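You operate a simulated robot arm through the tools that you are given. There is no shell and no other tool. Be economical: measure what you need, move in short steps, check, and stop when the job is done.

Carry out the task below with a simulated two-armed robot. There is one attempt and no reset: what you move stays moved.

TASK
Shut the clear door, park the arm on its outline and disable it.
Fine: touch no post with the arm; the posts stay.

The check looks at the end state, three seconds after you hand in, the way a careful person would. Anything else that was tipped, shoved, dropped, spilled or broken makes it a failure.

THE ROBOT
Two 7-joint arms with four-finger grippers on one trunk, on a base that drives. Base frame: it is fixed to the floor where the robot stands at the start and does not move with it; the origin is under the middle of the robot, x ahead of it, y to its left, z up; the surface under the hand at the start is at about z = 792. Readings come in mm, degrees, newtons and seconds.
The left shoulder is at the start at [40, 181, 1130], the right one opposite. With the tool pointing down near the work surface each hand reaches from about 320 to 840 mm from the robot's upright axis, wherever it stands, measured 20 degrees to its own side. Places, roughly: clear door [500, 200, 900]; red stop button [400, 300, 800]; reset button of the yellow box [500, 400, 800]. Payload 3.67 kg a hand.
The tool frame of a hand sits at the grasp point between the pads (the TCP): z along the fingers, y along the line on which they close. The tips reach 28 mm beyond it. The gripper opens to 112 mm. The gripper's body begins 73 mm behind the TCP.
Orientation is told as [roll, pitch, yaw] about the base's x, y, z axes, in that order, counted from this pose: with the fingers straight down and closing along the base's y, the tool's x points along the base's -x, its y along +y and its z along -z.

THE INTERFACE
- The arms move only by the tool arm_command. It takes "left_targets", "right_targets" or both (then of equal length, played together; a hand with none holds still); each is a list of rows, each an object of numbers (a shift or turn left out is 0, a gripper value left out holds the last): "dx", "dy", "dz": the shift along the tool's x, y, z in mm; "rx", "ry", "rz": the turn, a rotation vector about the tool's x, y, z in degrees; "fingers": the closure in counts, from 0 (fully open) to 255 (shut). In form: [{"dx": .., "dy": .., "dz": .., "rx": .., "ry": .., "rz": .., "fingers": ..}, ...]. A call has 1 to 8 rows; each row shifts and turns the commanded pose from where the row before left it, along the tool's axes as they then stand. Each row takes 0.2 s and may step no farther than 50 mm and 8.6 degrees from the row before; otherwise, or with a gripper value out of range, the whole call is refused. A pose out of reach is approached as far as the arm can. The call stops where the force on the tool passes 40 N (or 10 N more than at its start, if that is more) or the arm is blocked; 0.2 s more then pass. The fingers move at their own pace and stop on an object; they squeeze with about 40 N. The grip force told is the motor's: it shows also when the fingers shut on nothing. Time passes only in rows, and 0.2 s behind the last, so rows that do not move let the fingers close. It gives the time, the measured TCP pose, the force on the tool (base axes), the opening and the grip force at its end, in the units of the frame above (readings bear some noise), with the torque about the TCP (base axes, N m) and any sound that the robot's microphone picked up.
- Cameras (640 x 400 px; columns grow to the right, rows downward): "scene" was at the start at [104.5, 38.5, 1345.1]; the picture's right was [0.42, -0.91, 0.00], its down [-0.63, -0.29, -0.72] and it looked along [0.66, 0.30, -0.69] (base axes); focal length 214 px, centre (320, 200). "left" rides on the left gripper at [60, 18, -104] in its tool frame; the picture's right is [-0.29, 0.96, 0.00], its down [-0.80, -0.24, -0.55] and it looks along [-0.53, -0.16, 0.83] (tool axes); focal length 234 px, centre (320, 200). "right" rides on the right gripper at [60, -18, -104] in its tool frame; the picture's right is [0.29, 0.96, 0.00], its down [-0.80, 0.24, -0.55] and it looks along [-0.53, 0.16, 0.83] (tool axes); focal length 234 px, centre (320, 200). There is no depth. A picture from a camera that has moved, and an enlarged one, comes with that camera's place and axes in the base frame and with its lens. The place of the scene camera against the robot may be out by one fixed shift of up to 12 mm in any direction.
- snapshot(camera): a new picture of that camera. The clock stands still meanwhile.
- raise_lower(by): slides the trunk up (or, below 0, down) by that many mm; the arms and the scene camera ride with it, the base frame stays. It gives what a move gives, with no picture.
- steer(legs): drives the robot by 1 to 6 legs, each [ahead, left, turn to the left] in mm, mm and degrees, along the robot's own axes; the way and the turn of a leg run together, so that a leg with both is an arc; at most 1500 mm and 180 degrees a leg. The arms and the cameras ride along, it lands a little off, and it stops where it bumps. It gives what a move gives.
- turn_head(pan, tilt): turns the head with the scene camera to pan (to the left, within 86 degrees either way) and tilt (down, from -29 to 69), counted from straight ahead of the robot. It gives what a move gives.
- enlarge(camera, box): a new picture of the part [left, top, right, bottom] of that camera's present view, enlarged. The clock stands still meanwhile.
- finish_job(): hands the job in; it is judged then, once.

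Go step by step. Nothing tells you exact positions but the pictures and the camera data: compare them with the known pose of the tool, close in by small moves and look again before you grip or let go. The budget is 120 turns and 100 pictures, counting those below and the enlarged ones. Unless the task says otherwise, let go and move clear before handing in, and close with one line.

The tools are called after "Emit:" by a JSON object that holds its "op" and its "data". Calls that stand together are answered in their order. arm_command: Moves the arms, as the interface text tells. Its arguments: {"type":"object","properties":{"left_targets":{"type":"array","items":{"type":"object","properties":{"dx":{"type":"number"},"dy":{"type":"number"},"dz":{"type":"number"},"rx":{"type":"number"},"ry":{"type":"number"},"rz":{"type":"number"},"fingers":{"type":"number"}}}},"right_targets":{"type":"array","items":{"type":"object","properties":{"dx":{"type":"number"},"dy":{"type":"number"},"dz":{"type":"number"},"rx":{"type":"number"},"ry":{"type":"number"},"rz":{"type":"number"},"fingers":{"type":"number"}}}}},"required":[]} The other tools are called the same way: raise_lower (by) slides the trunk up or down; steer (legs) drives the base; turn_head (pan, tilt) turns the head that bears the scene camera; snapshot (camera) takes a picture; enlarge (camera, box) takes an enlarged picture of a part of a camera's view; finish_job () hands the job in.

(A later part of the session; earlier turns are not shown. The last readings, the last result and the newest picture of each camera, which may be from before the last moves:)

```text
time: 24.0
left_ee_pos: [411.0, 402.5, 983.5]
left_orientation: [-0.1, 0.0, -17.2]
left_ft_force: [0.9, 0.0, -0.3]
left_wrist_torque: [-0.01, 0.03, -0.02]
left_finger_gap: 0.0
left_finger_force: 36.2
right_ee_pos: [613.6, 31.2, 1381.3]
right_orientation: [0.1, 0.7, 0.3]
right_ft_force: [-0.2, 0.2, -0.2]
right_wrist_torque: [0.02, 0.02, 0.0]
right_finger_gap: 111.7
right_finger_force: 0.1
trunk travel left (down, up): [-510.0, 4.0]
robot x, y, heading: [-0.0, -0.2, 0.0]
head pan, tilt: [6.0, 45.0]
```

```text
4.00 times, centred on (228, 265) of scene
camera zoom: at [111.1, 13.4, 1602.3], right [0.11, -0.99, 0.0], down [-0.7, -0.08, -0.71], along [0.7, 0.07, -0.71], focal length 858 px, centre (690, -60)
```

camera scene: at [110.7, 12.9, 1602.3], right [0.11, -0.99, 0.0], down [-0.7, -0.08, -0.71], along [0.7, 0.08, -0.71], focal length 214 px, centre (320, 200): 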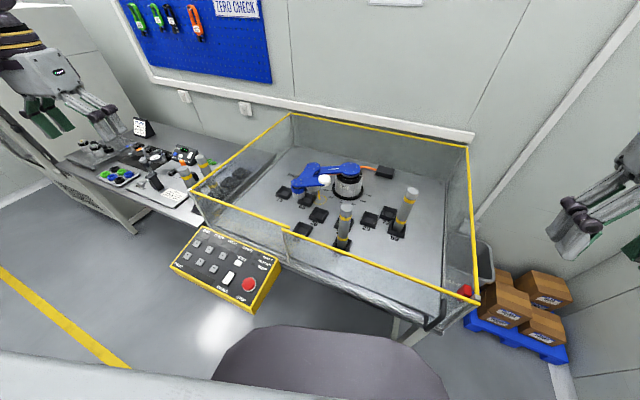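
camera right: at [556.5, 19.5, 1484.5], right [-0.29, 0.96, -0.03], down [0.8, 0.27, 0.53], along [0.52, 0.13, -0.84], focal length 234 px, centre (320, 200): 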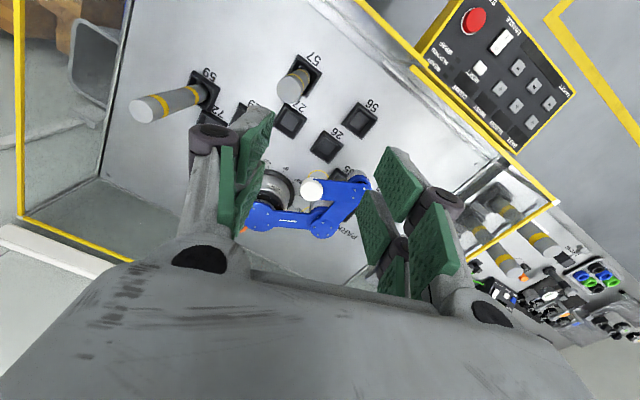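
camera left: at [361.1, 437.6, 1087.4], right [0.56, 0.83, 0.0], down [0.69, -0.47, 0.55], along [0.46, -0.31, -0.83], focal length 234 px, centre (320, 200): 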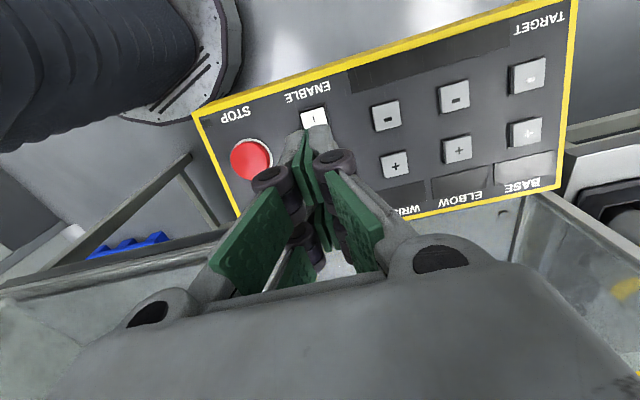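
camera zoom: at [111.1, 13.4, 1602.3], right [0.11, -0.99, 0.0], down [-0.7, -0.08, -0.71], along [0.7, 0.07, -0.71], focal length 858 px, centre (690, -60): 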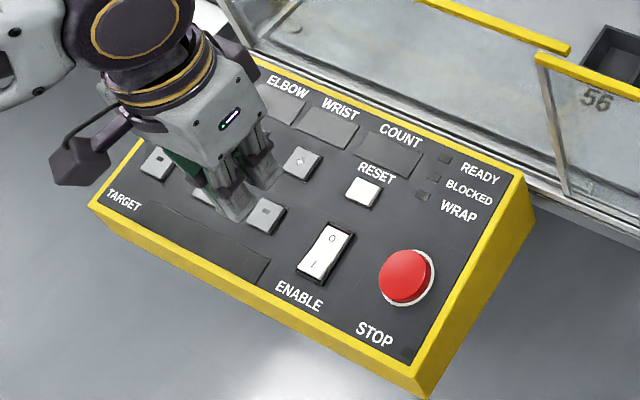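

Triangulated: front key row z≈827, rear row z≈839 (panel tilts about 12°). ENABLE rocker centre is about (425,392), with its I end toward the robot. I'll press the I end now.

Emit:
{"op": "arm_command", "data": {"left_targets": [{"dx": -4, "dy": -5.6}, {"dz": 45}, {"dz": 45}, {"dz": 22}]}}

Emit:
{"op": "snapshot", "data": {"camera": "left"}}

Emit:
{"op": "enlarge", "data": {"camera": "scene", "box": [165, 215, 290, 315]}}

```text
time: 25.0
left_ee_pos: [414.2, 397.4, 870.4]
left_orientation: [0.0, 0.0, -17.1]
left_ft_force: [0.5, -0.2, -0.4]
left_wrist_torque: [0.03, 0.01, -0.01]
left_finger_gap: 0.1
left_finger_force: 35.9
right_ee_pos: [614.8, 31.9, 1380.9]
right_orientation: [0.1, 0.6, 0.4]
right_ft_force: [-0.1, -0.6, 0.2]
right_wrist_torque: [0.02, -0.01, 0.0]
right_finger_gap: 112.0
right_finger_force: 0.1
trunk travel left (down, up): [-510.0, 4.0]
robot x, y, heading: [-1.1, 3.1, -0.1]
head pan, tilt: [6.0, 45.0]
```

```text
57 pictures are left
camera left: at [362.9, 431.2, 974.1], right [0.56, 0.83, 0.0], down [0.69, -0.46, 0.55], along [0.46, -0.31, -0.83], focal length 234 px, centre (320, 200)
```

left: 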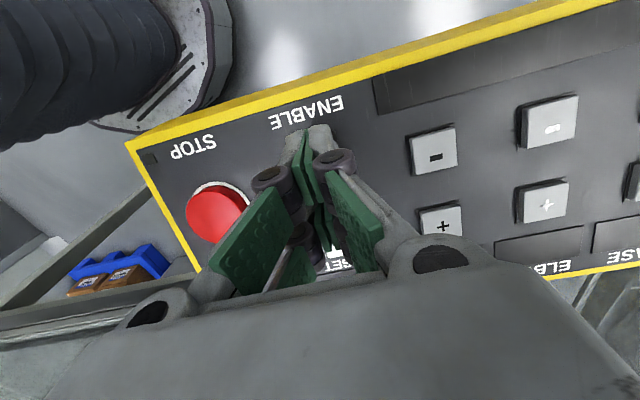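

```text
4.00 times, centred on (228, 265) of scene
camera zoom: at [110.6, 12.6, 1602.3], right [0.11, -0.99, 0.0], down [-0.7, -0.07, -0.71], along [0.7, 0.08, -0.71], focal length 858 px, centre (690, -60)
```

zoom: 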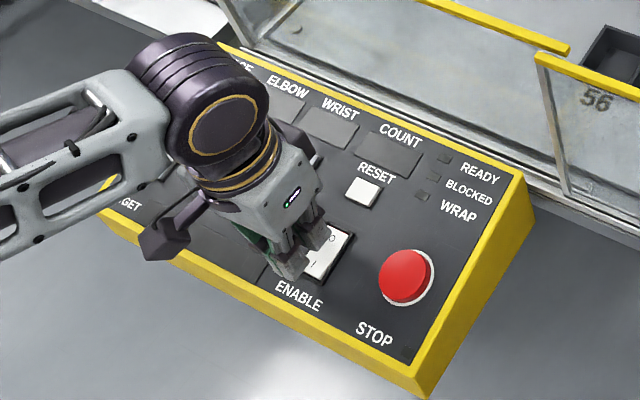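

Emit:
{"op": "enlarge", "data": {"camera": "scene", "box": [215, 250, 265, 290]}}

```text
10.00 times, centred on (240, 270) of scene
camera zoom: at [110.6, 12.6, 1602.3], right [0.11, -0.99, 0.0], down [-0.7, -0.07, -0.71], along [0.7, 0.08, -0.71], focal length 2145 px, centre (1120, -500)
```

zoom: 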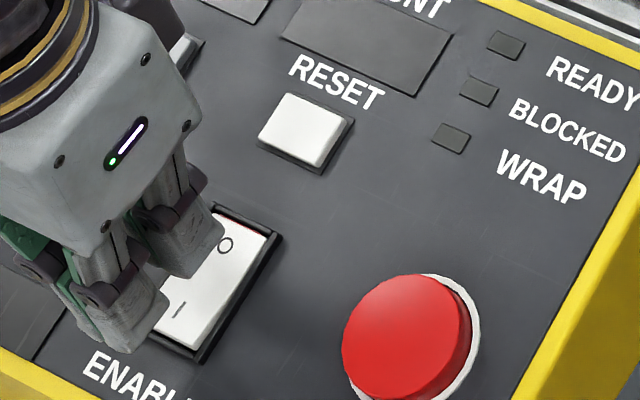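

The fingertips look wider than I assumed, so before pressing I'll raise and inspect the gripper's tip shape.

Emit:
{"op": "arm_command", "data": {"left_targets": [{"dz": -50, "fingers": 100}, {"dz": -30}, {}]}}

Emit:
{"op": "enlarge", "data": {"camera": "scene", "box": [190, 220, 260, 280]}}

Emit:
{"op": "snapshot", "data": {"camera": "left"}}

```text
time: 25.8
left_ee_pos: [413.3, 396.5, 951.6]
left_orientation: [-0.1, 0.0, -17.1]
left_ft_force: [-0.1, 0.2, 0.3]
left_wrist_torque: [-0.03, -0.01, 0.05]
left_finger_gap: 68.1
left_finger_force: 0.0
right_ee_pos: [614.8, 32.0, 1380.9]
right_orientation: [0.1, 0.5, 0.3]
right_ft_force: [-0.5, 0.5, -0.3]
right_wrist_torque: [0.02, -0.02, 0.05]
right_finger_gap: 112.1
right_finger_force: 0.0
trunk travel left (down, up): [-510.0, 4.0]
robot x, y, heading: [-0.8, -3.8, -0.0]
head pan, tilt: [6.0, 45.0]
```

```text
6.67 times, centred on (225, 250) of scene
camera zoom: at [111.3, 13.5, 1602.2], right [0.11, -0.99, 0.0], down [-0.7, -0.08, -0.71], along [0.7, 0.07, -0.71], focal length 1430 px, centre (953, -133)
```

zoom: 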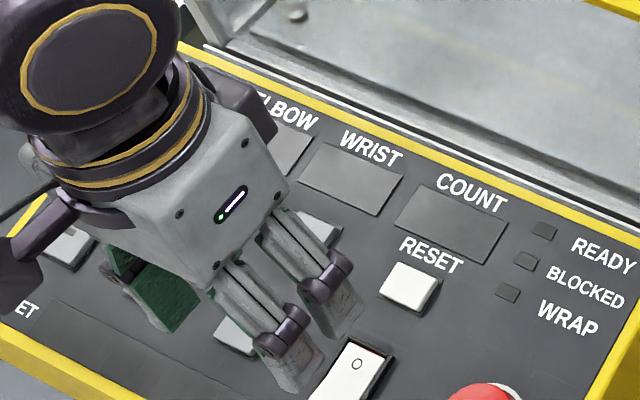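

```text
53 pictures are left
camera left: at [362.3, 430.3, 1055.6], right [0.56, 0.83, 0.0], down [0.69, -0.46, 0.55], along [0.46, -0.31, -0.83], focal length 234 px, centre (320, 200)
```

left: 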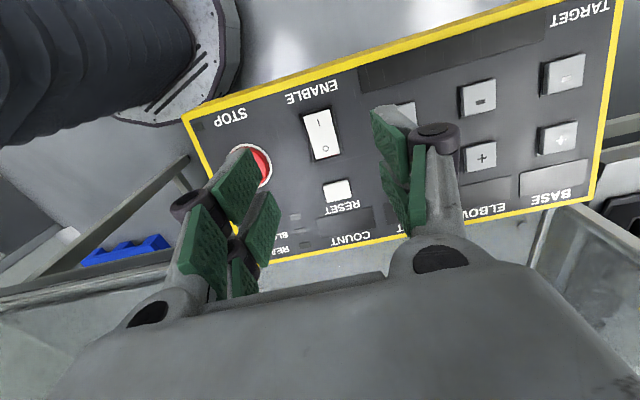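

Each finger is two prongs about 40–50 mm apart along tool x, so I'll tilt the hand 30° so that only the near pair of prongs touches a key.

Emit:
{"op": "arm_command", "data": {"left_targets": [{"ry": -8.6, "fingers": 255}, {"ry": -8.6}, {"ry": -8.6}, {"ry": -4.2}, {"dx": 12, "dz": 22}, {"dx": 12, "dz": 22}]}}

Emit:
{"op": "enlarge", "data": {"camera": "scene", "box": [190, 230, 270, 300]}}

Emit:
{"op": "snapshot", "data": {"camera": "left"}}

```text
time: 27.2
left_ee_pos: [415.1, 394.9, 902.7]
left_orientation: [0.0, -30.1, -17.0]
left_ft_force: [0.8, 0.3, 0.2]
left_wrist_torque: [-0.03, -0.03, 0.02]
left_finger_gap: 0.0
left_finger_force: 36.5
right_ee_pos: [613.7, 31.3, 1380.8]
right_orientation: [0.0, 0.7, 0.3]
right_ft_force: [0.2, -0.8, 0.4]
right_wrist_torque: [0.0, -0.01, -0.02]
right_finger_gap: 111.9
right_finger_force: 0.1
trunk travel left (down, up): [-510.0, 4.0]
robot x, y, heading: [-1.5, 1.9, 0.4]
head pan, tilt: [6.0, 45.0]
```

```text
5.71 times, centred on (230, 265) of scene
camera zoom: at [111.3, 13.6, 1602.2], right [0.11, -0.99, 0.0], down [-0.7, -0.08, -0.71], along [0.7, 0.07, -0.71], focal length 1226 px, centre (834, -171)
```

zoom: 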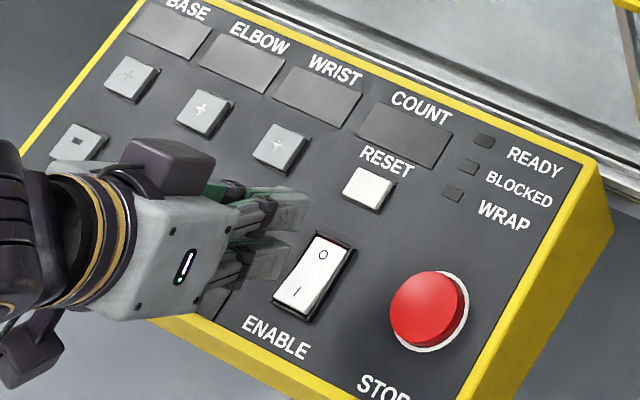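

```text
51 pictures are left
camera left: at [322.1, 443.6, 961.7], right [0.52, 0.84, 0.14], down [0.32, -0.35, 0.88], along [0.79, -0.41, -0.46], focal length 234 px, centre (320, 200)
```

left: 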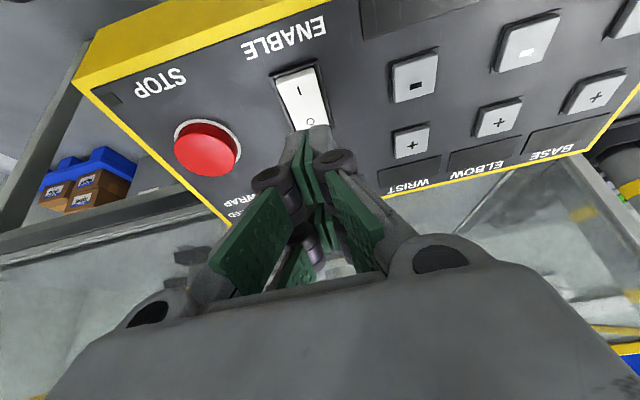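

Emit:
{"op": "arm_command", "data": {"left_targets": [{"dx": 11, "dz": 19}]}}

Emit:
{"op": "enlarge", "data": {"camera": "scene", "box": [215, 250, 265, 290]}}

```text
time: 27.6
left_ee_pos: [414.6, 394.4, 878.5]
left_orientation: [-0.1, -30.0, -17.1]
left_ft_force: [0.8, -0.1, 0.4]
left_wrist_torque: [0.01, 0.01, -0.03]
left_finger_gap: 0.0
left_finger_force: 35.4
right_ee_pos: [612.9, 32.2, 1380.6]
right_orientation: [0.0, 0.6, 0.3]
right_ft_force: [0.6, 0.2, 0.0]
right_wrist_torque: [0.03, 0.03, 0.0]
right_finger_gap: 112.0
right_finger_force: 0.1
trunk travel left (down, up): [-510.0, 4.0]
robot x, y, heading: [-2.1, 1.6, 0.2]
head pan, tilt: [6.0, 45.0]
```

```text
10.00 times, centred on (240, 270) of scene
camera zoom: at [111.0, 13.7, 1602.2], right [0.11, -0.99, 0.0], down [-0.7, -0.08, -0.71], along [0.7, 0.07, -0.71], focal length 2145 px, centre (1120, -500)
```

zoom: 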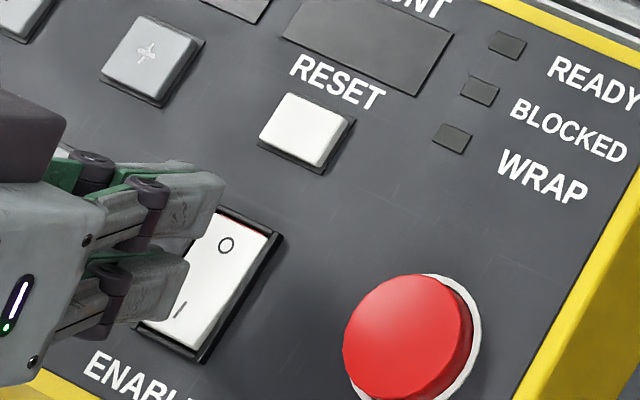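

Emit:
{"op": "arm_command", "data": {"left_targets": [{"dx": -7, "dy": -7, "dz": 4}, {"dx": 2.5, "dz": 4.3}, {"dx": 1.5, "dz": 2.6}]}}

Emit:
{"op": "enlarge", "data": {"camera": "scene", "box": [215, 250, 265, 290]}}

```text
time: 28.4
left_ee_pos: [420.2, 386.5, 870.4]
left_orientation: [-0.1, -30.0, -17.1]
left_ft_force: [-0.3, -1.4, -0.2]
left_wrist_torque: [0.0, 0.02, 0.0]
left_finger_gap: 0.0
left_finger_force: 35.5
right_ee_pos: [613.1, 31.7, 1381.7]
right_orientation: [0.0, 0.6, 0.3]
right_ft_force: [-0.6, 0.3, -0.6]
right_wrist_torque: [0.01, 0.01, 0.03]
right_finger_gap: 112.0
right_finger_force: 0.1
trunk travel left (down, up): [-510.0, 4.0]
robot x, y, heading: [-2.8, 1.5, 0.2]
head pan, tilt: [6.0, 45.0]
```

```text
10.00 times, centred on (240, 270) of scene
camera zoom: at [110.8, 13.3, 1602.3], right [0.11, -0.99, 0.0], down [-0.7, -0.08, -0.71], along [0.7, 0.07, -0.71], focal length 2145 px, centre (1120, -500)
```

zoom: 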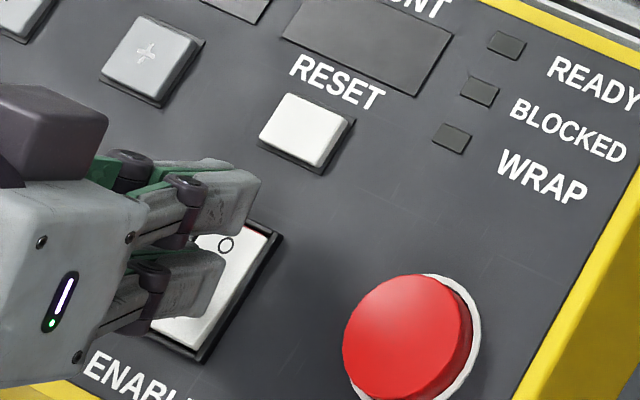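

The near prong pair now hovers over the I end. I press down in small steps.

Emit:
{"op": "arm_command", "data": {"left_targets": [{"dx": 1.5, "dz": 2.6}, {"dx": 1.5, "dz": 2.6}, {"dx": 1.5, "dz": 2.6}, {"dx": 1.5, "dz": 2.6}, {"dx": 1, "dz": 1.7}]}}

Emit:
{"op": "enlarge", "data": {"camera": "scene", "box": [190, 230, 270, 300]}}

```text
time: 29.6
left_ee_pos: [418.7, 385.8, 859.0]
left_orientation: [0.1, -30.1, -17.2]
left_ft_force: [0.7, 1.5, 4.6]
left_wrist_torque: [0.01, 0.03, 0.0]
left_finger_gap: 0.0
left_finger_force: 35.9
right_ee_pos: [612.8, 31.2, 1381.8]
right_orientation: [0.1, 0.6, 0.3]
right_ft_force: [0.3, 0.1, 0.1]
right_wrist_torque: [-0.03, 0.0, -0.01]
right_finger_gap: 112.0
right_finger_force: 0.0
trunk travel left (down, up): [-510.0, 4.0]
robot x, y, heading: [0.7, -0.4, 0.1]
head pan, tilt: [6.0, 45.0]
```

```text
5.71 times, centred on (230, 265) of scene
camera zoom: at [110.0, 12.8, 1602.4], right [0.11, -0.99, 0.0], down [-0.7, -0.07, -0.71], along [0.7, 0.08, -0.71], focal length 1226 px, centre (834, -171)
```

zoom: 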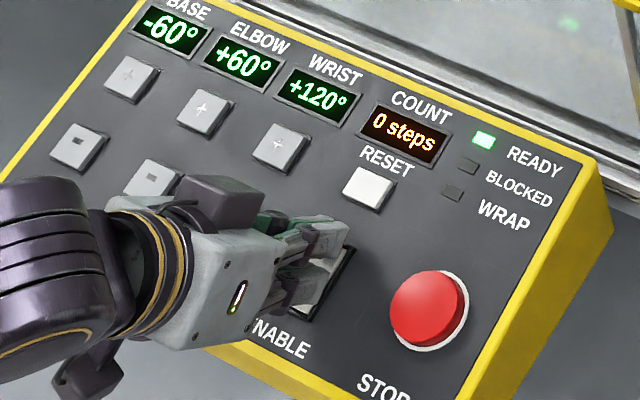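

The panel came alive: BASE -60°, ELBOW +60°, WRIST +120°, COUNT 0, READY lit. I lift off and look at everything again, including the TARGET display.

Emit:
{"op": "arm_command", "data": {"left_targets": [{"dx": -10, "dz": -17.3}, {"dx": -20, "dz": -34.6}, {"dy": 30}]}}

Emit:
{"op": "enlarge", "data": {"camera": "scene", "box": [165, 215, 290, 315]}}

Emit:
{"op": "enlarge", "data": {"camera": "left", "box": [60, 0, 640, 230]}}

```text
time: 30.4
left_ee_pos: [428.2, 414.0, 918.6]
left_orientation: [0.0, -30.0, -17.0]
left_ft_force: [-0.4, 0.0, 1.4]
left_wrist_torque: [0.03, 0.01, -0.01]
left_finger_gap: 0.0
left_finger_force: 35.2
right_ee_pos: [614.7, 32.3, 1380.7]
right_orientation: [0.1, 0.6, 0.3]
right_ft_force: [0.0, 0.9, -0.2]
right_wrist_torque: [-0.03, 0.01, -0.02]
right_finger_gap: 112.0
right_finger_force: 0.1
trunk travel left (down, up): [-510.0, 4.0]
robot x, y, heading: [0.3, -0.7, 0.1]
head pan, tilt: [6.0, 45.0]
```

```text
4.00 times, centred on (228, 265) of scene
camera zoom: at [111.3, 14.0, 1602.2], right [0.11, -0.99, 0.0], down [-0.7, -0.08, -0.71], along [0.7, 0.07, -0.71], focal length 858 px, centre (690, -60)
```

zoom: 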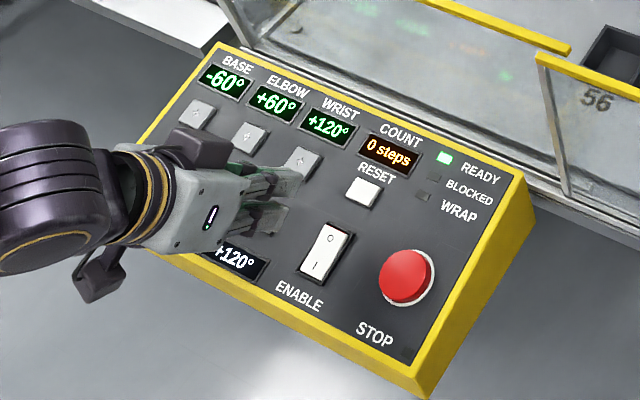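

```text
1.10 times, centred on (350, 115) of left
camera zoom: at [334.6, 462.6, 978.0], right [0.52, 0.84, 0.14], down [0.33, -0.35, 0.88], along [0.79, -0.41, -0.46], focal length 258 px, centre (287, 294)
```

zoom: 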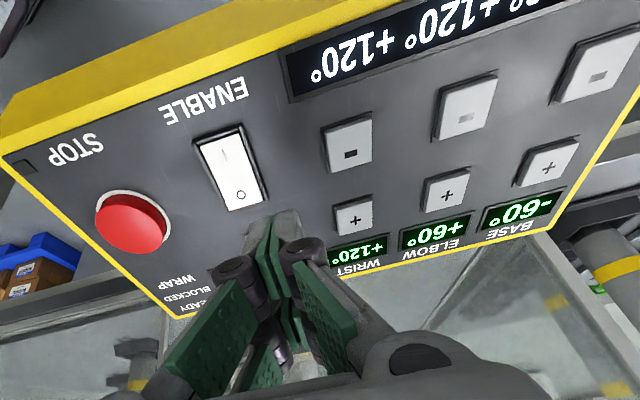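

TARGET shows the park angles, ending in +120° +120°. I'll move the hand aside to read it all.

Emit:
{"op": "arm_command", "data": {"left_targets": [{"dz": -45}, {"dz": -45}, {"dz": -45}]}}

Emit:
{"op": "enlarge", "data": {"camera": "scene", "box": [165, 215, 290, 315]}}

```text
time: 31.2
left_ee_pos: [363.0, 433.6, 1036.5]
left_orientation: [0.0, -30.1, -17.1]
left_ft_force: [0.0, -0.2, -0.2]
left_wrist_torque: [0.02, 0.01, -0.01]
left_finger_gap: 0.0
left_finger_force: 35.0
right_ee_pos: [612.5, 29.7, 1382.7]
right_orientation: [0.2, 0.5, 0.3]
right_ft_force: [0.3, 0.1, -0.5]
right_wrist_torque: [-0.01, -0.03, 0.0]
right_finger_gap: 112.1
right_finger_force: 0.0
trunk travel left (down, up): [-510.0, 4.0]
robot x, y, heading: [2.0, -2.4, 0.1]
head pan, tilt: [6.0, 45.0]
```

```text
4.00 times, centred on (228, 265) of scene
camera zoom: at [109.4, 12.1, 1602.4], right [0.11, -0.99, 0.0], down [-0.7, -0.07, -0.71], along [0.7, 0.08, -0.71], focal length 858 px, centre (690, -60)
```

zoom: 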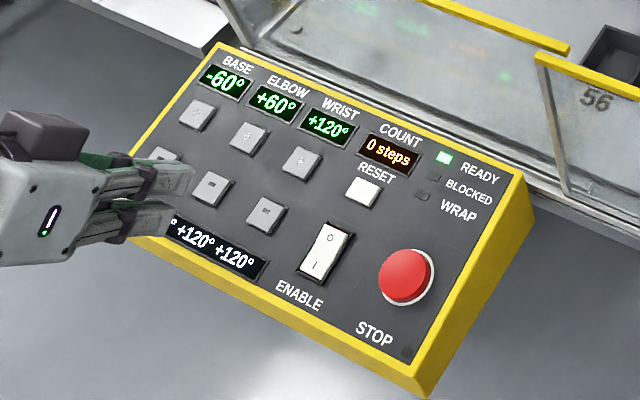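

Emit:
{"op": "snapshot", "data": {"camera": "left"}}

```text
44 pictures are left
camera left: at [269.8, 479.7, 1095.0], right [0.52, 0.84, 0.14], down [0.32, -0.35, 0.88], along [0.79, -0.41, -0.45], focal length 234 px, centre (320, 200)
```

left: 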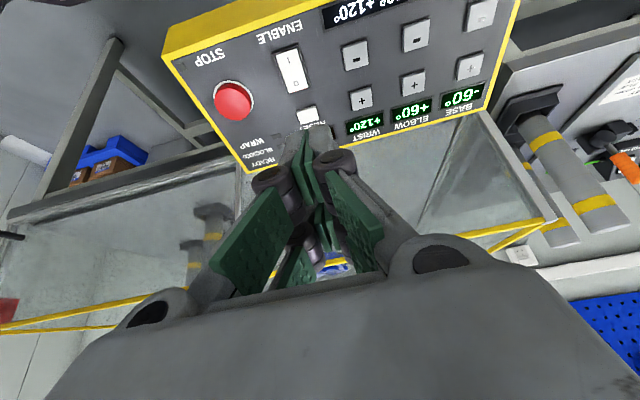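

Emit:
{"op": "arm_command", "data": {"left_targets": [{"dy": -45}, {"dy": -45}, {"dy": -45, "dz": -10}]}}

Emit:
{"op": "enlarge", "data": {"camera": "scene", "box": [165, 215, 290, 315]}}

```text
time: 32.0
left_ee_pos: [357.2, 327.2, 1009.9]
left_orientation: [-0.1, -29.9, -17.0]
left_ft_force: [0.1, 0.1, 0.6]
left_wrist_torque: [-0.01, 0.03, -0.05]
left_finger_gap: 0.0
left_finger_force: 35.9
left hand out of reach, approached as far as the arm can: row 2, 3
right_ee_pos: [615.9, 32.7, 1379.7]
right_orientation: [-0.1, 0.7, 0.3]
right_ft_force: [-0.5, 0.5, -0.2]
right_wrist_torque: [-0.01, 0.01, 0.02]
right_finger_gap: 111.8
right_finger_force: 0.1
trunk travel left (down, up): [-510.0, 4.0]
robot x, y, heading: [-0.7, 2.9, -0.0]
head pan, tilt: [6.0, 45.0]
```

```text
4.00 times, centred on (228, 265) of scene
camera zoom: at [112.9, 13.9, 1602.1], right [0.11, -0.99, 0.0], down [-0.7, -0.08, -0.71], along [0.7, 0.07, -0.71], focal length 858 px, centre (690, -60)
```

zoom: 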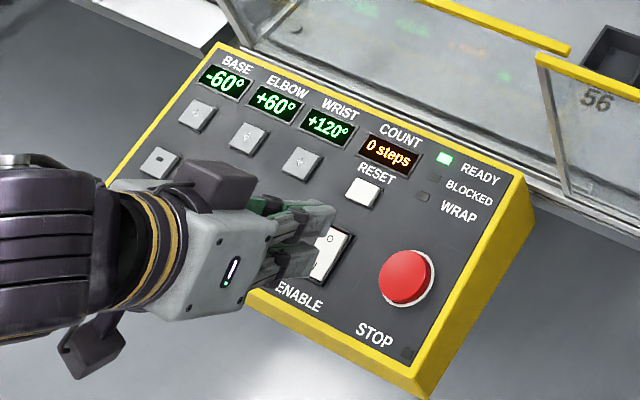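

Emit:
{"op": "arm_command", "data": {"left_targets": [{"dx": -7.3, "dy": 41.5, "dz": 4.2}, {"dx": -7.3, "dy": 41.5, "dz": 4.2}, {"dx": -7.3, "dy": 41.5, "dz": 4.2}, {"dx": -7.3, "dy": 41.5, "dz": 4.2}, {"dx": -7.3, "dy": 41.5, "dz": 4.2}, {"dx": -7.3, "dy": 41.5, "dz": 4.2}, {"dx": -7.3, "dy": 41.5, "dz": 4.2}]}}

Emit:
{"op": "enlarge", "data": {"camera": "scene", "box": [165, 215, 290, 315]}}

```text
time: 33.6
left_ee_pos: [497.4, 587.2, 1010.8]
left_orientation: [0.0, -30.0, -17.1]
left_ft_force: [0.1, -0.7, -0.1]
left_wrist_torque: [-0.01, 0.03, -0.02]
left_finger_gap: 0.0
left_finger_force: 35.3
right_ee_pos: [614.1, 33.9, 1381.4]
right_orientation: [0.0, 0.7, 0.3]
right_ft_force: [0.3, -0.4, -0.4]
right_wrist_torque: [-0.03, 0.03, 0.0]
right_finger_gap: 112.2
right_finger_force: 0.0
trunk travel left (down, up): [-510.0, 4.0]
robot x, y, heading: [-2.1, 3.4, 0.1]
head pan, tilt: [6.0, 45.0]
```

```text
4.00 times, centred on (228, 265) of scene
camera zoom: at [111.6, 14.1, 1602.2], right [0.11, -0.99, 0.0], down [-0.7, -0.08, -0.71], along [0.7, 0.07, -0.71], focal length 858 px, centre (690, -60)
```

zoom: 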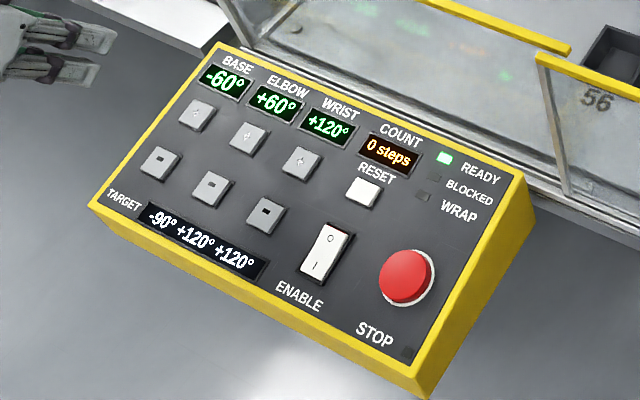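

TARGET is -90 / +120 / +120, matching the outline. Base must go first (−), then elbow (+); posts are at +11° and +56°, far from this path. I'll descend to BASE −.

Emit:
{"op": "arm_command", "data": {"left_targets": [{"dx": 20, "dz": 34.6}, {"dx": 20, "dz": 34.6}, {"dx": 20, "dz": 34.6}, {"dx": 5, "dz": 8.7}]}}

Emit:
{"op": "enlarge", "data": {"camera": "scene", "box": [175, 225, 235, 275]}}

```text
time: 34.6
left_ee_pos: [497.0, 588.5, 882.4]
left_orientation: [0.0, -30.1, -17.2]
left_ft_force: [0.1, -0.2, 0.2]
left_wrist_torque: [0.03, -0.01, -0.02]
left_finger_gap: 0.0
left_finger_force: 35.7
right_ee_pos: [614.2, 30.6, 1382.3]
right_orientation: [0.1, 0.6, 0.3]
right_ft_force: [-0.5, 0.1, 0.0]
right_wrist_torque: [0.01, 0.02, -0.01]
right_finger_gap: 112.0
right_finger_force: 0.0
trunk travel left (down, up): [-510.0, 4.0]
robot x, y, heading: [-0.8, 0.2, -0.1]
head pan, tilt: [6.0, 45.0]
```

```text
8.00 times, centred on (205, 250) of scene
camera zoom: at [110.6, 13.1, 1602.3], right [0.11, -0.99, 0.0], down [-0.7, -0.08, -0.71], along [0.7, 0.07, -0.71], focal length 1716 px, centre (1240, -200)
```

zoom: 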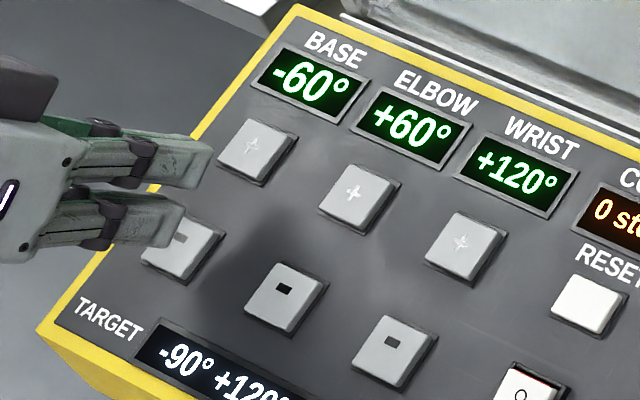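

Emit:
{"op": "arm_command", "data": {"left_targets": [{"dx": -5, "dy": -9, "dz": 3}, {"dx": 5, "dz": 8.7}]}}

Emit:
{"op": "enlarge", "data": {"camera": "scene", "box": [175, 225, 235, 275]}}

```text
time: 35.2
left_ee_pos: [500.1, 577.4, 873.1]
left_orientation: [0.0, -30.0, -17.1]
left_ft_force: [-1.0, -0.2, 0.2]
left_wrist_torque: [-0.01, 0.03, 0.02]
left_finger_gap: 0.0
left_finger_force: 35.8
right_ee_pos: [615.5, 32.5, 1381.7]
right_orientation: [0.1, 0.6, 0.3]
right_ft_force: [0.0, -0.7, -0.3]
right_wrist_torque: [-0.02, 0.01, 0.0]
right_finger_gap: 112.0
right_finger_force: 0.0
trunk travel left (down, up): [-510.0, 4.0]
robot x, y, heading: [0.8, 0.9, 0.0]
head pan, tilt: [6.0, 45.0]
```

```text
8.00 times, centred on (205, 250) of scene
camera zoom: at [110.9, 13.4, 1602.3], right [0.11, -0.99, 0.0], down [-0.7, -0.08, -0.71], along [0.7, 0.07, -0.71], focal length 1716 px, centre (1240, -200)
```

zoom: 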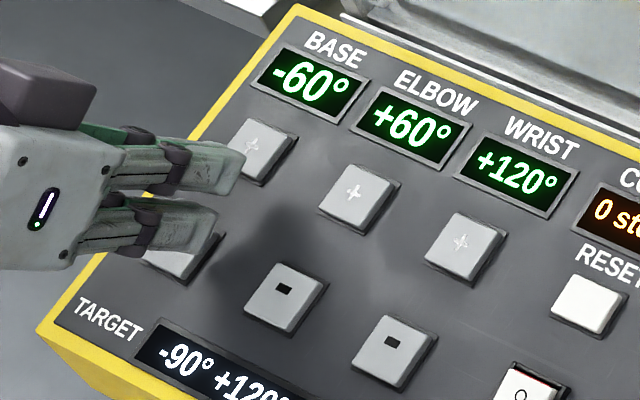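

Emit:
{"op": "arm_command", "data": {"left_targets": [{"dx": 2, "dz": 3.5}, {"dx": 2, "dz": 3.5}, {"dx": 1.5, "dz": 2.6}, {"dx": 1, "dz": 1.7}, {"dx": -5, "dz": -8.7}]}}

Emit:
{"op": "enlarge", "data": {"camera": "scene", "box": [175, 215, 295, 295]}}

```text
time: 36.4
left_ee_pos: [500.1, 576.8, 867.4]
left_orientation: [-0.1, -30.0, -17.1]
left_ft_force: [-0.5, 0.3, 0.0]
left_wrist_torque: [-0.02, 0.02, 0.0]
left_finger_gap: 0.0
left_finger_force: 35.6
right_ee_pos: [615.5, 31.9, 1381.4]
right_orientation: [0.2, 0.6, 0.2]
right_ft_force: [-0.3, 0.5, -0.3]
right_wrist_torque: [0.01, 0.01, 0.0]
right_finger_gap: 112.1
right_finger_force: 0.0
trunk travel left (down, up): [-510.0, 4.0]
robot x, y, heading: [-3.4, 3.1, 0.1]
head pan, tilt: [6.0, 45.0]
heard: click
```

```text
5.00 times, centred on (235, 255) of scene
camera zoom: at [110.7, 13.1, 1602.3], right [0.11, -0.99, 0.0], down [-0.7, -0.08, -0.71], along [0.7, 0.07, -0.71], focal length 1072 px, centre (745, -75)
```

zoom: 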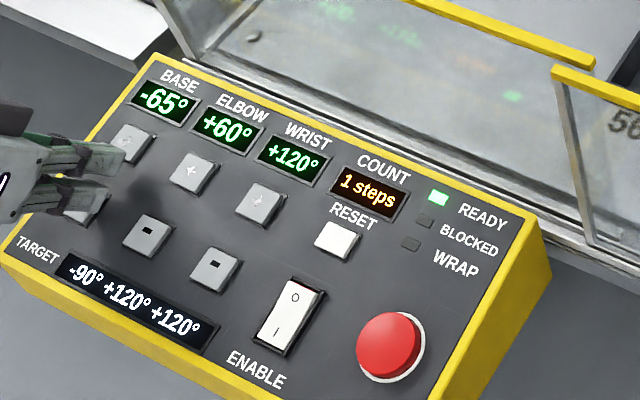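

Each press steps 5°. I need five more on BASE −; I'll repeat with the same stroke.

Emit:
{"op": "arm_command", "data": {"left_targets": [{"dx": 5, "dz": 8.7}, {}, {"dx": -5, "dz": -8.7}, {}, {"dx": 5, "dz": 8.7}, {}, {"dx": -5, "dz": -8.7}]}}

Emit:
{"op": "enlarge", "data": {"camera": "scene", "box": [175, 215, 295, 295]}}

```text
time: 38.0
left_ee_pos: [499.3, 576.9, 869.2]
left_orientation: [0.0, -29.9, -17.1]
left_ft_force: [0.2, 0.0, -0.8]
left_wrist_torque: [0.0, 0.0, 0.01]
left_finger_gap: 0.1
left_finger_force: 35.8
right_ee_pos: [612.9, 31.4, 1381.7]
right_orientation: [0.1, 0.5, 0.3]
right_ft_force: [0.0, 0.8, 0.0]
right_wrist_torque: [0.02, 0.01, 0.0]
right_finger_gap: 112.0
right_finger_force: 0.1
trunk travel left (down, up): [-510.0, 4.0]
robot x, y, heading: [-1.6, -1.7, 0.1]
head pan, tilt: [6.0, 45.0]
heard: click, click
```

```text
5.00 times, centred on (235, 255) of scene
camera zoom: at [110.8, 13.1, 1602.3], right [0.11, -0.99, 0.0], down [-0.7, -0.08, -0.71], along [0.7, 0.07, -0.71], focal length 1072 px, centre (745, -75)
```

zoom: 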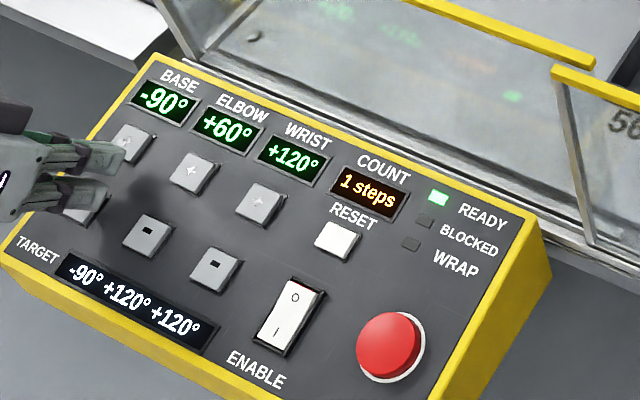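

It's at -90° with count 1, so one press is a 30° step that slews over a second or so. I'll wait and see whether the extra clicks registered.

Emit:
{"op": "arm_command", "data": {"left_targets": [{"dx": -10, "dz": -17.3}, {}, {}, {}, {}, {}, {}]}}

Emit:
{"op": "enlarge", "data": {"camera": "scene", "box": [175, 215, 295, 295]}}

Emit:
{"op": "enlarge", "data": {"camera": "right", "box": [230, 130, 390, 260]}}

```text
time: 39.6
left_ee_pos: [500.8, 577.2, 888.4]
left_orientation: [0.0, -30.0, -17.1]
left_ft_force: [0.3, -0.7, -1.3]
left_wrist_torque: [0.0, -0.02, 0.02]
left_finger_gap: 0.2
left_finger_force: 36.0
right_ee_pos: [614.6, 31.8, 1380.4]
right_orientation: [0.1, 0.6, 0.4]
right_ft_force: [-0.1, -0.2, 0.0]
right_wrist_torque: [0.02, 0.01, 0.01]
right_finger_gap: 112.0
right_finger_force: 0.0
trunk travel left (down, up): [-510.0, 4.0]
robot x, y, heading: [-2.7, -0.2, 0.2]
head pan, tilt: [6.0, 45.0]
```

```text
5.00 times, centred on (235, 255) of scene
camera zoom: at [110.7, 13.0, 1602.3], right [0.11, -0.99, 0.0], down [-0.7, -0.08, -0.71], along [0.7, 0.07, -0.71], focal length 1072 px, centre (745, -75)
```

zoom: 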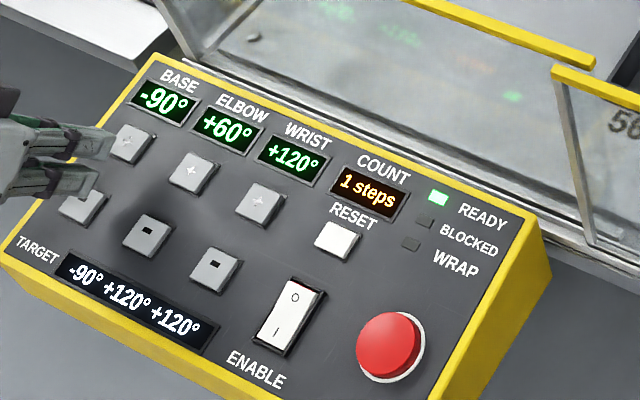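

```text
3.08 times, centred on (310, 195) of right
camera zoom: at [554.3, 12.6, 1485.6], right [-0.29, 0.96, 0.0], down [0.8, 0.24, 0.55], along [0.52, 0.16, -0.84], focal length 720 px, centre (351, 215)
```

zoom: 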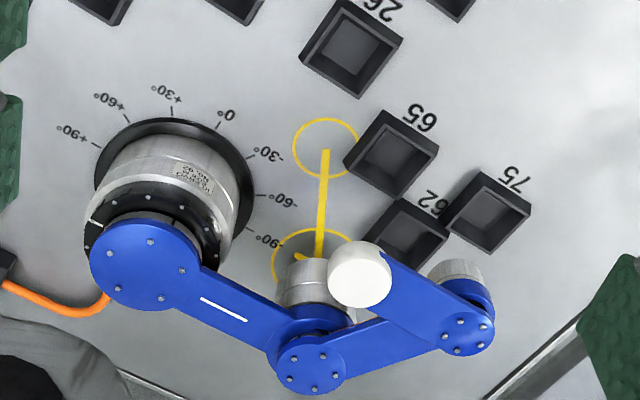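

Base is at -90° and stays. Now to ELBOW +, estimated TCP (531,496).

Emit:
{"op": "arm_command", "data": {"left_targets": [{"dx": -7, "dz": -12.1}, {"dx": -22.8, "dy": -34, "dz": 13.1}, {"dx": -22.8, "dy": -34, "dz": 13.1}]}}

Emit:
{"op": "enlarge", "data": {"camera": "scene", "box": [175, 215, 265, 275]}}

```text
time: 40.4
left_ee_pos: [531.9, 496.6, 903.4]
left_orientation: [0.1, -30.0, -17.1]
left_ft_force: [0.2, -0.2, -0.9]
left_wrist_torque: [0.01, 0.01, -0.02]
left_finger_gap: 0.0
left_finger_force: 35.5
right_ee_pos: [613.0, 31.0, 1380.7]
right_orientation: [0.1, 0.7, 0.3]
right_ft_force: [0.6, -0.2, -0.4]
right_wrist_torque: [0.07, 0.02, 0.03]
right_finger_gap: 112.1
right_finger_force: 0.0
trunk travel left (down, up): [-510.0, 4.0]
robot x, y, heading: [0.4, 0.6, -0.1]
head pan, tilt: [6.0, 45.0]
```

```text
6.67 times, centred on (220, 245) of scene
camera zoom: at [111.8, 12.3, 1602.2], right [0.11, -0.99, 0.0], down [-0.7, -0.07, -0.71], along [0.7, 0.08, -0.71], focal length 1430 px, centre (987, -100)
```

zoom: 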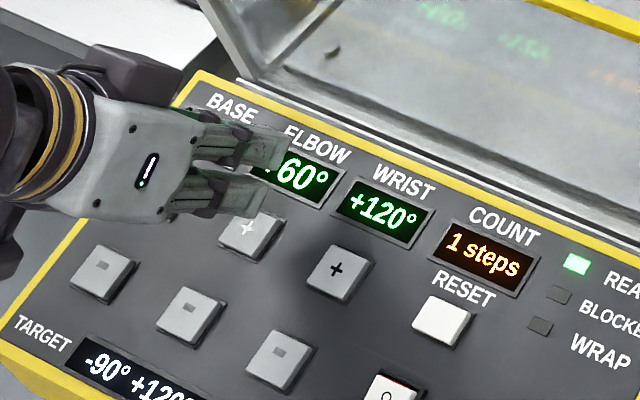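

Lined up well. I press ELBOW + once and watch for the click.

Emit:
{"op": "arm_command", "data": {"left_targets": [{"dx": 8.5, "dz": 22.8}, {"dx": 2, "dz": 3.5}, {"dx": 2, "dz": 3.5}, {"dx": 1.5, "dz": 2.6}, {"dx": -5, "dz": -8.7}]}}

Emit:
{"op": "enlarge", "data": {"camera": "scene", "box": [175, 215, 295, 295]}}

```text
time: 41.6
left_ee_pos: [534.3, 495.2, 877.8]
left_orientation: [0.0, -30.0, -17.1]
left_ft_force: [0.3, 0.1, -0.1]
left_wrist_torque: [-0.01, 0.0, 0.0]
left_finger_gap: 0.0
left_finger_force: 35.4
right_ee_pos: [614.4, 32.4, 1381.5]
right_orientation: [0.0, 0.6, 0.3]
right_ft_force: [0.4, 1.1, 0.7]
right_wrist_torque: [-0.01, -0.03, 0.01]
right_finger_gap: 111.7
right_finger_force: 0.1
trunk travel left (down, up): [-510.0, 4.0]
robot x, y, heading: [1.9, -1.9, -0.0]
head pan, tilt: [6.0, 45.0]
heard: click
```

```text
5.00 times, centred on (235, 255) of scene
camera zoom: at [111.0, 13.1, 1602.3], right [0.11, -0.99, 0.0], down [-0.7, -0.08, -0.71], along [0.7, 0.07, -0.71], focal length 1072 px, centre (745, -75)
```

zoom: 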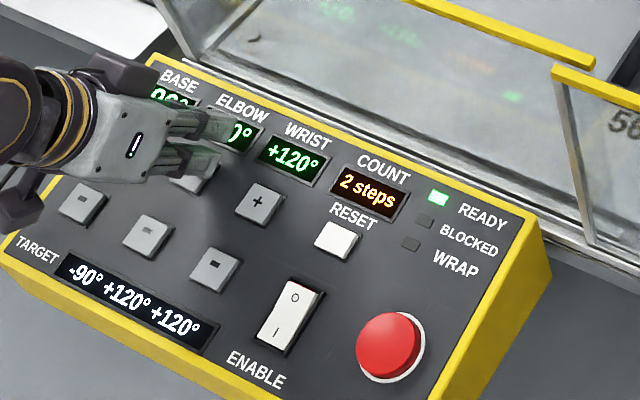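

Count is 2. I wait for the elbow to finish its first 30° and check before the next press.

Emit:
{"op": "arm_command", "data": {"left_targets": [{}, {}, {}, {}, {}, {}, {}, {}]}}

Emit:
{"op": "enlarge", "data": {"camera": "right", "box": [230, 130, 390, 260]}}

```text
time: 43.4
left_ee_pos: [535.1, 496.0, 877.2]
left_orientation: [0.0, -30.0, -17.0]
left_ft_force: [-0.3, -0.1, 0.1]
left_wrist_torque: [-0.03, -0.01, -0.01]
left_finger_gap: 0.2
left_finger_force: 35.6
right_ee_pos: [613.6, 31.8, 1380.9]
right_orientation: [0.1, 0.5, 0.3]
right_ft_force: [0.2, 0.2, -0.1]
right_wrist_torque: [0.0, -0.01, 0.04]
right_finger_gap: 112.0
right_finger_force: 0.1
trunk travel left (down, up): [-510.0, 4.0]
robot x, y, heading: [0.6, 3.6, 0.3]
head pan, tilt: [6.0, 45.0]
```

```text
3.08 times, centred on (310, 195) of right
camera zoom: at [554.4, 12.7, 1485.5], right [-0.29, 0.96, 0.0], down [0.8, 0.24, 0.55], along [0.52, 0.16, -0.84], focal length 720 px, centre (351, 215)
```

zoom: 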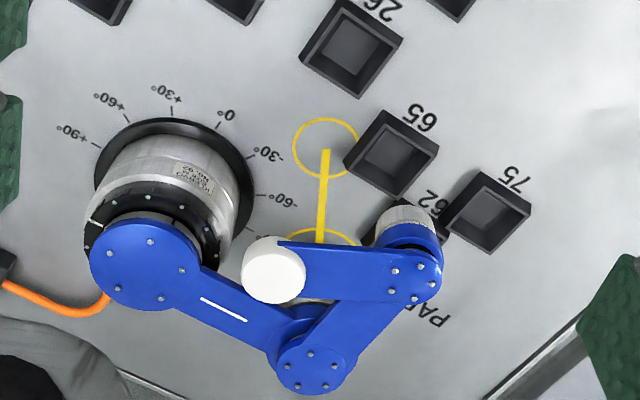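

The elbow moved 30° cleanly. One more ELBOW + press, then wait and lift to read.

Emit:
{"op": "arm_command", "data": {"left_targets": [{"dx": 5, "dz": 8.7}, {}, {"dx": -5, "dz": -8.7}, {"dx": -20, "dz": -34.6}, {}, {}, {}, {}]}}

Emit:
{"op": "arm_command", "data": {"left_targets": [{"dx": -20, "dz": -34.6}, {}, {}, {}]}}

Emit:
{"op": "enlarge", "data": {"camera": "scene", "box": [175, 215, 295, 295]}}

Emit:
{"op": "enlarge", "data": {"camera": "right", "box": [230, 130, 390, 260]}}

```text
time: 45.2
left_ee_pos: [535.3, 498.4, 919.3]
left_orientation: [0.0, -30.0, -17.1]
left_ft_force: [-0.8, 0.8, 0.3]
left_wrist_torque: [0.0, -0.02, 0.0]
left_finger_gap: 0.0
left_finger_force: 35.3
right_ee_pos: [613.7, 31.9, 1380.4]
right_orientation: [0.1, 0.7, 0.3]
right_ft_force: [-0.1, -0.5, -0.9]
right_wrist_torque: [-0.01, 0.02, 0.02]
right_finger_gap: 112.1
right_finger_force: 0.0
trunk travel left (down, up): [-510.0, 4.0]
robot x, y, heading: [1.9, 2.1, 0.0]
head pan, tilt: [6.0, 45.0]
heard: click
```

```text
time: 46.2
left_ee_pos: [535.9, 495.4, 958.1]
left_orientation: [0.0, -30.0, -17.2]
left_ft_force: [-0.5, 0.5, 0.2]
left_wrist_torque: [0.0, 0.0, -0.01]
left_finger_gap: 0.0
left_finger_force: 35.8
right_ee_pos: [613.3, 31.4, 1380.4]
right_orientation: [0.0, 0.5, 0.3]
right_ft_force: [-0.2, -0.3, 0.5]
right_wrist_torque: [0.03, -0.01, 0.0]
right_finger_gap: 112.0
right_finger_force: 0.0
trunk travel left (down, up): [-510.0, 4.0]
robot x, y, heading: [-1.2, -1.3, 0.1]
head pan, tilt: [6.0, 45.0]
```

```text
5.00 times, centred on (235, 255) of scene
camera zoom: at [110.4, 12.6, 1602.3], right [0.11, -0.99, 0.0], down [-0.7, -0.07, -0.71], along [0.7, 0.08, -0.71], focal length 1072 px, centre (745, -75)
```

zoom: 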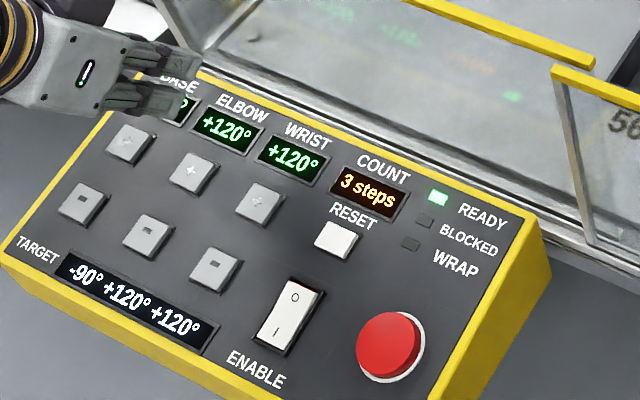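

```text
3.08 times, centred on (310, 195) of right
camera zoom: at [553.9, 12.3, 1485.7], right [-0.29, 0.96, 0.0], down [0.8, 0.24, 0.55], along [0.52, 0.16, -0.84], focal length 720 px, centre (351, 215)
```

zoom: 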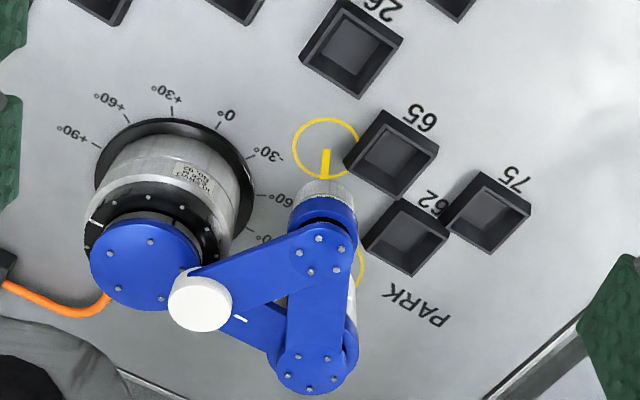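

The arm stands on its outline (+120/+120, and base -90). Now disable: press the O end of the rocker, with a little more tilt so the far prongs clear RESET.

Emit:
{"op": "arm_command", "data": {"left_targets": [{"ry": -8}, {"dx": 20.8, "dy": -34.9, "dz": 2.1}, {"dx": 20.8, "dy": -34.9, "dz": 2.1}, {"dx": 20.8, "dy": -34.9, "dz": 2.1}, {"dx": 20.8, "dy": -34.9, "dz": 2.1}, {}]}}

Emit:
{"op": "enlarge", "data": {"camera": "scene", "box": [200, 235, 270, 290]}}

```text
time: 47.6
left_ee_pos: [439.7, 380.0, 902.1]
left_orientation: [-0.1, -38.0, -17.1]
left_ft_force: [0.2, -0.2, -1.2]
left_wrist_torque: [0.02, -0.01, -0.01]
left_finger_gap: 0.0
left_finger_force: 36.0
right_ee_pos: [613.6, 31.7, 1380.8]
right_orientation: [0.1, 0.6, 0.3]
right_ft_force: [0.1, -0.8, 1.4]
right_wrist_torque: [-0.01, 0.02, 0.01]
right_finger_gap: 111.8
right_finger_force: 0.0
trunk travel left (down, up): [-510.0, 4.0]
robot x, y, heading: [-2.0, -1.5, 0.1]
head pan, tilt: [6.0, 45.0]
```

```text
7.27 times, centred on (235, 262) of scene
camera zoom: at [111.2, 13.0, 1602.3], right [0.11, -0.99, 0.0], down [-0.7, -0.08, -0.71], along [0.7, 0.07, -0.71], focal length 1560 px, centre (938, -254)
```

zoom: 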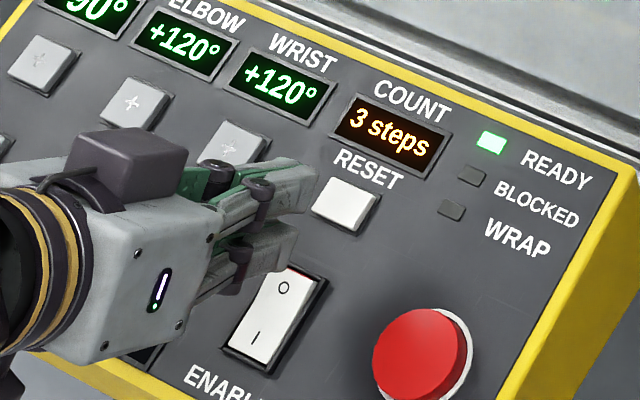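

Emit:
{"op": "arm_command", "data": {"left_targets": [{"dx": -5, "dy": -4, "dz": 3.9}, {"dx": 11, "dz": 14.2}]}}

Emit:
{"op": "enlarge", "data": {"camera": "scene", "box": [200, 235, 270, 290]}}

```text
time: 48.2
left_ee_pos: [441.9, 374.3, 883.2]
left_orientation: [0.0, -38.0, -17.0]
left_ft_force: [0.3, 0.8, 0.5]
left_wrist_torque: [-0.02, 0.0, -0.01]
left_finger_gap: 0.0
left_finger_force: 36.2
right_ee_pos: [613.6, 31.3, 1380.4]
right_orientation: [0.1, 0.6, 0.3]
right_ft_force: [-0.5, 0.9, 0.6]
right_wrist_torque: [0.0, 0.01, -0.02]
right_finger_gap: 111.9
right_finger_force: 0.0
trunk travel left (down, up): [-510.0, 4.0]
robot x, y, heading: [1.4, 4.1, 0.0]
head pan, tilt: [6.0, 45.0]
```

```text
7.27 times, centred on (235, 262) of scene
camera zoom: at [110.9, 13.5, 1602.2], right [0.11, -0.99, 0.0], down [-0.7, -0.08, -0.71], along [0.7, 0.07, -0.71], focal length 1560 px, centre (938, -254)
```

zoom: 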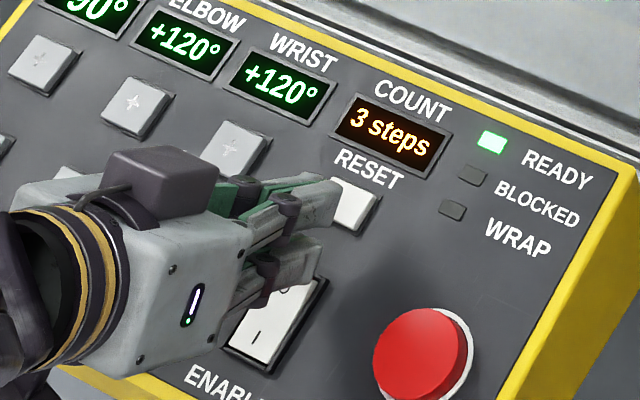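

Emit:
{"op": "arm_command", "data": {"left_targets": [{"dx": 3, "dz": 4}, {"dx": 1.8, "dz": 2.4}, {"dx": 1.8, "dz": 2.4}, {"dx": 1.8, "dz": 2.4}, {"dx": 1.2, "dz": 1.6}]}}

Emit:
{"op": "enlarge", "data": {"camera": "scene", "box": [175, 215, 295, 295]}}

```text
time: 49.4
left_ee_pos: [440.5, 373.1, 866.0]
left_orientation: [-0.1, -38.0, -17.0]
left_ft_force: [1.3, -0.7, -0.1]
left_wrist_torque: [-0.01, -0.02, 0.02]
left_finger_gap: 0.0
left_finger_force: 35.7
right_ee_pos: [613.9, 32.0, 1380.0]
right_orientation: [0.1, 0.7, 0.3]
right_ft_force: [-0.1, 0.2, -0.8]
right_wrist_torque: [0.03, -0.03, -0.02]
right_finger_gap: 112.1
right_finger_force: 0.1
trunk travel left (down, up): [-510.0, 4.0]
robot x, y, heading: [0.1, 0.5, -0.0]
head pan, tilt: [6.0, 45.0]
```

```text
5.00 times, centred on (235, 255) of scene
camera zoom: at [110.8, 13.1, 1602.3], right [0.11, -0.99, 0.0], down [-0.7, -0.08, -0.71], along [0.7, 0.07, -0.71], focal length 1072 px, centre (745, -75)
```

zoom: 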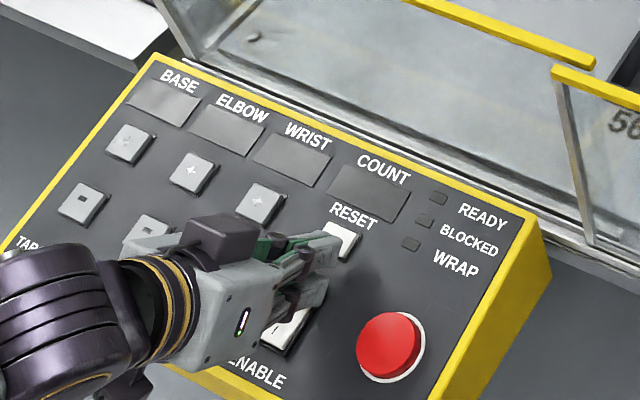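

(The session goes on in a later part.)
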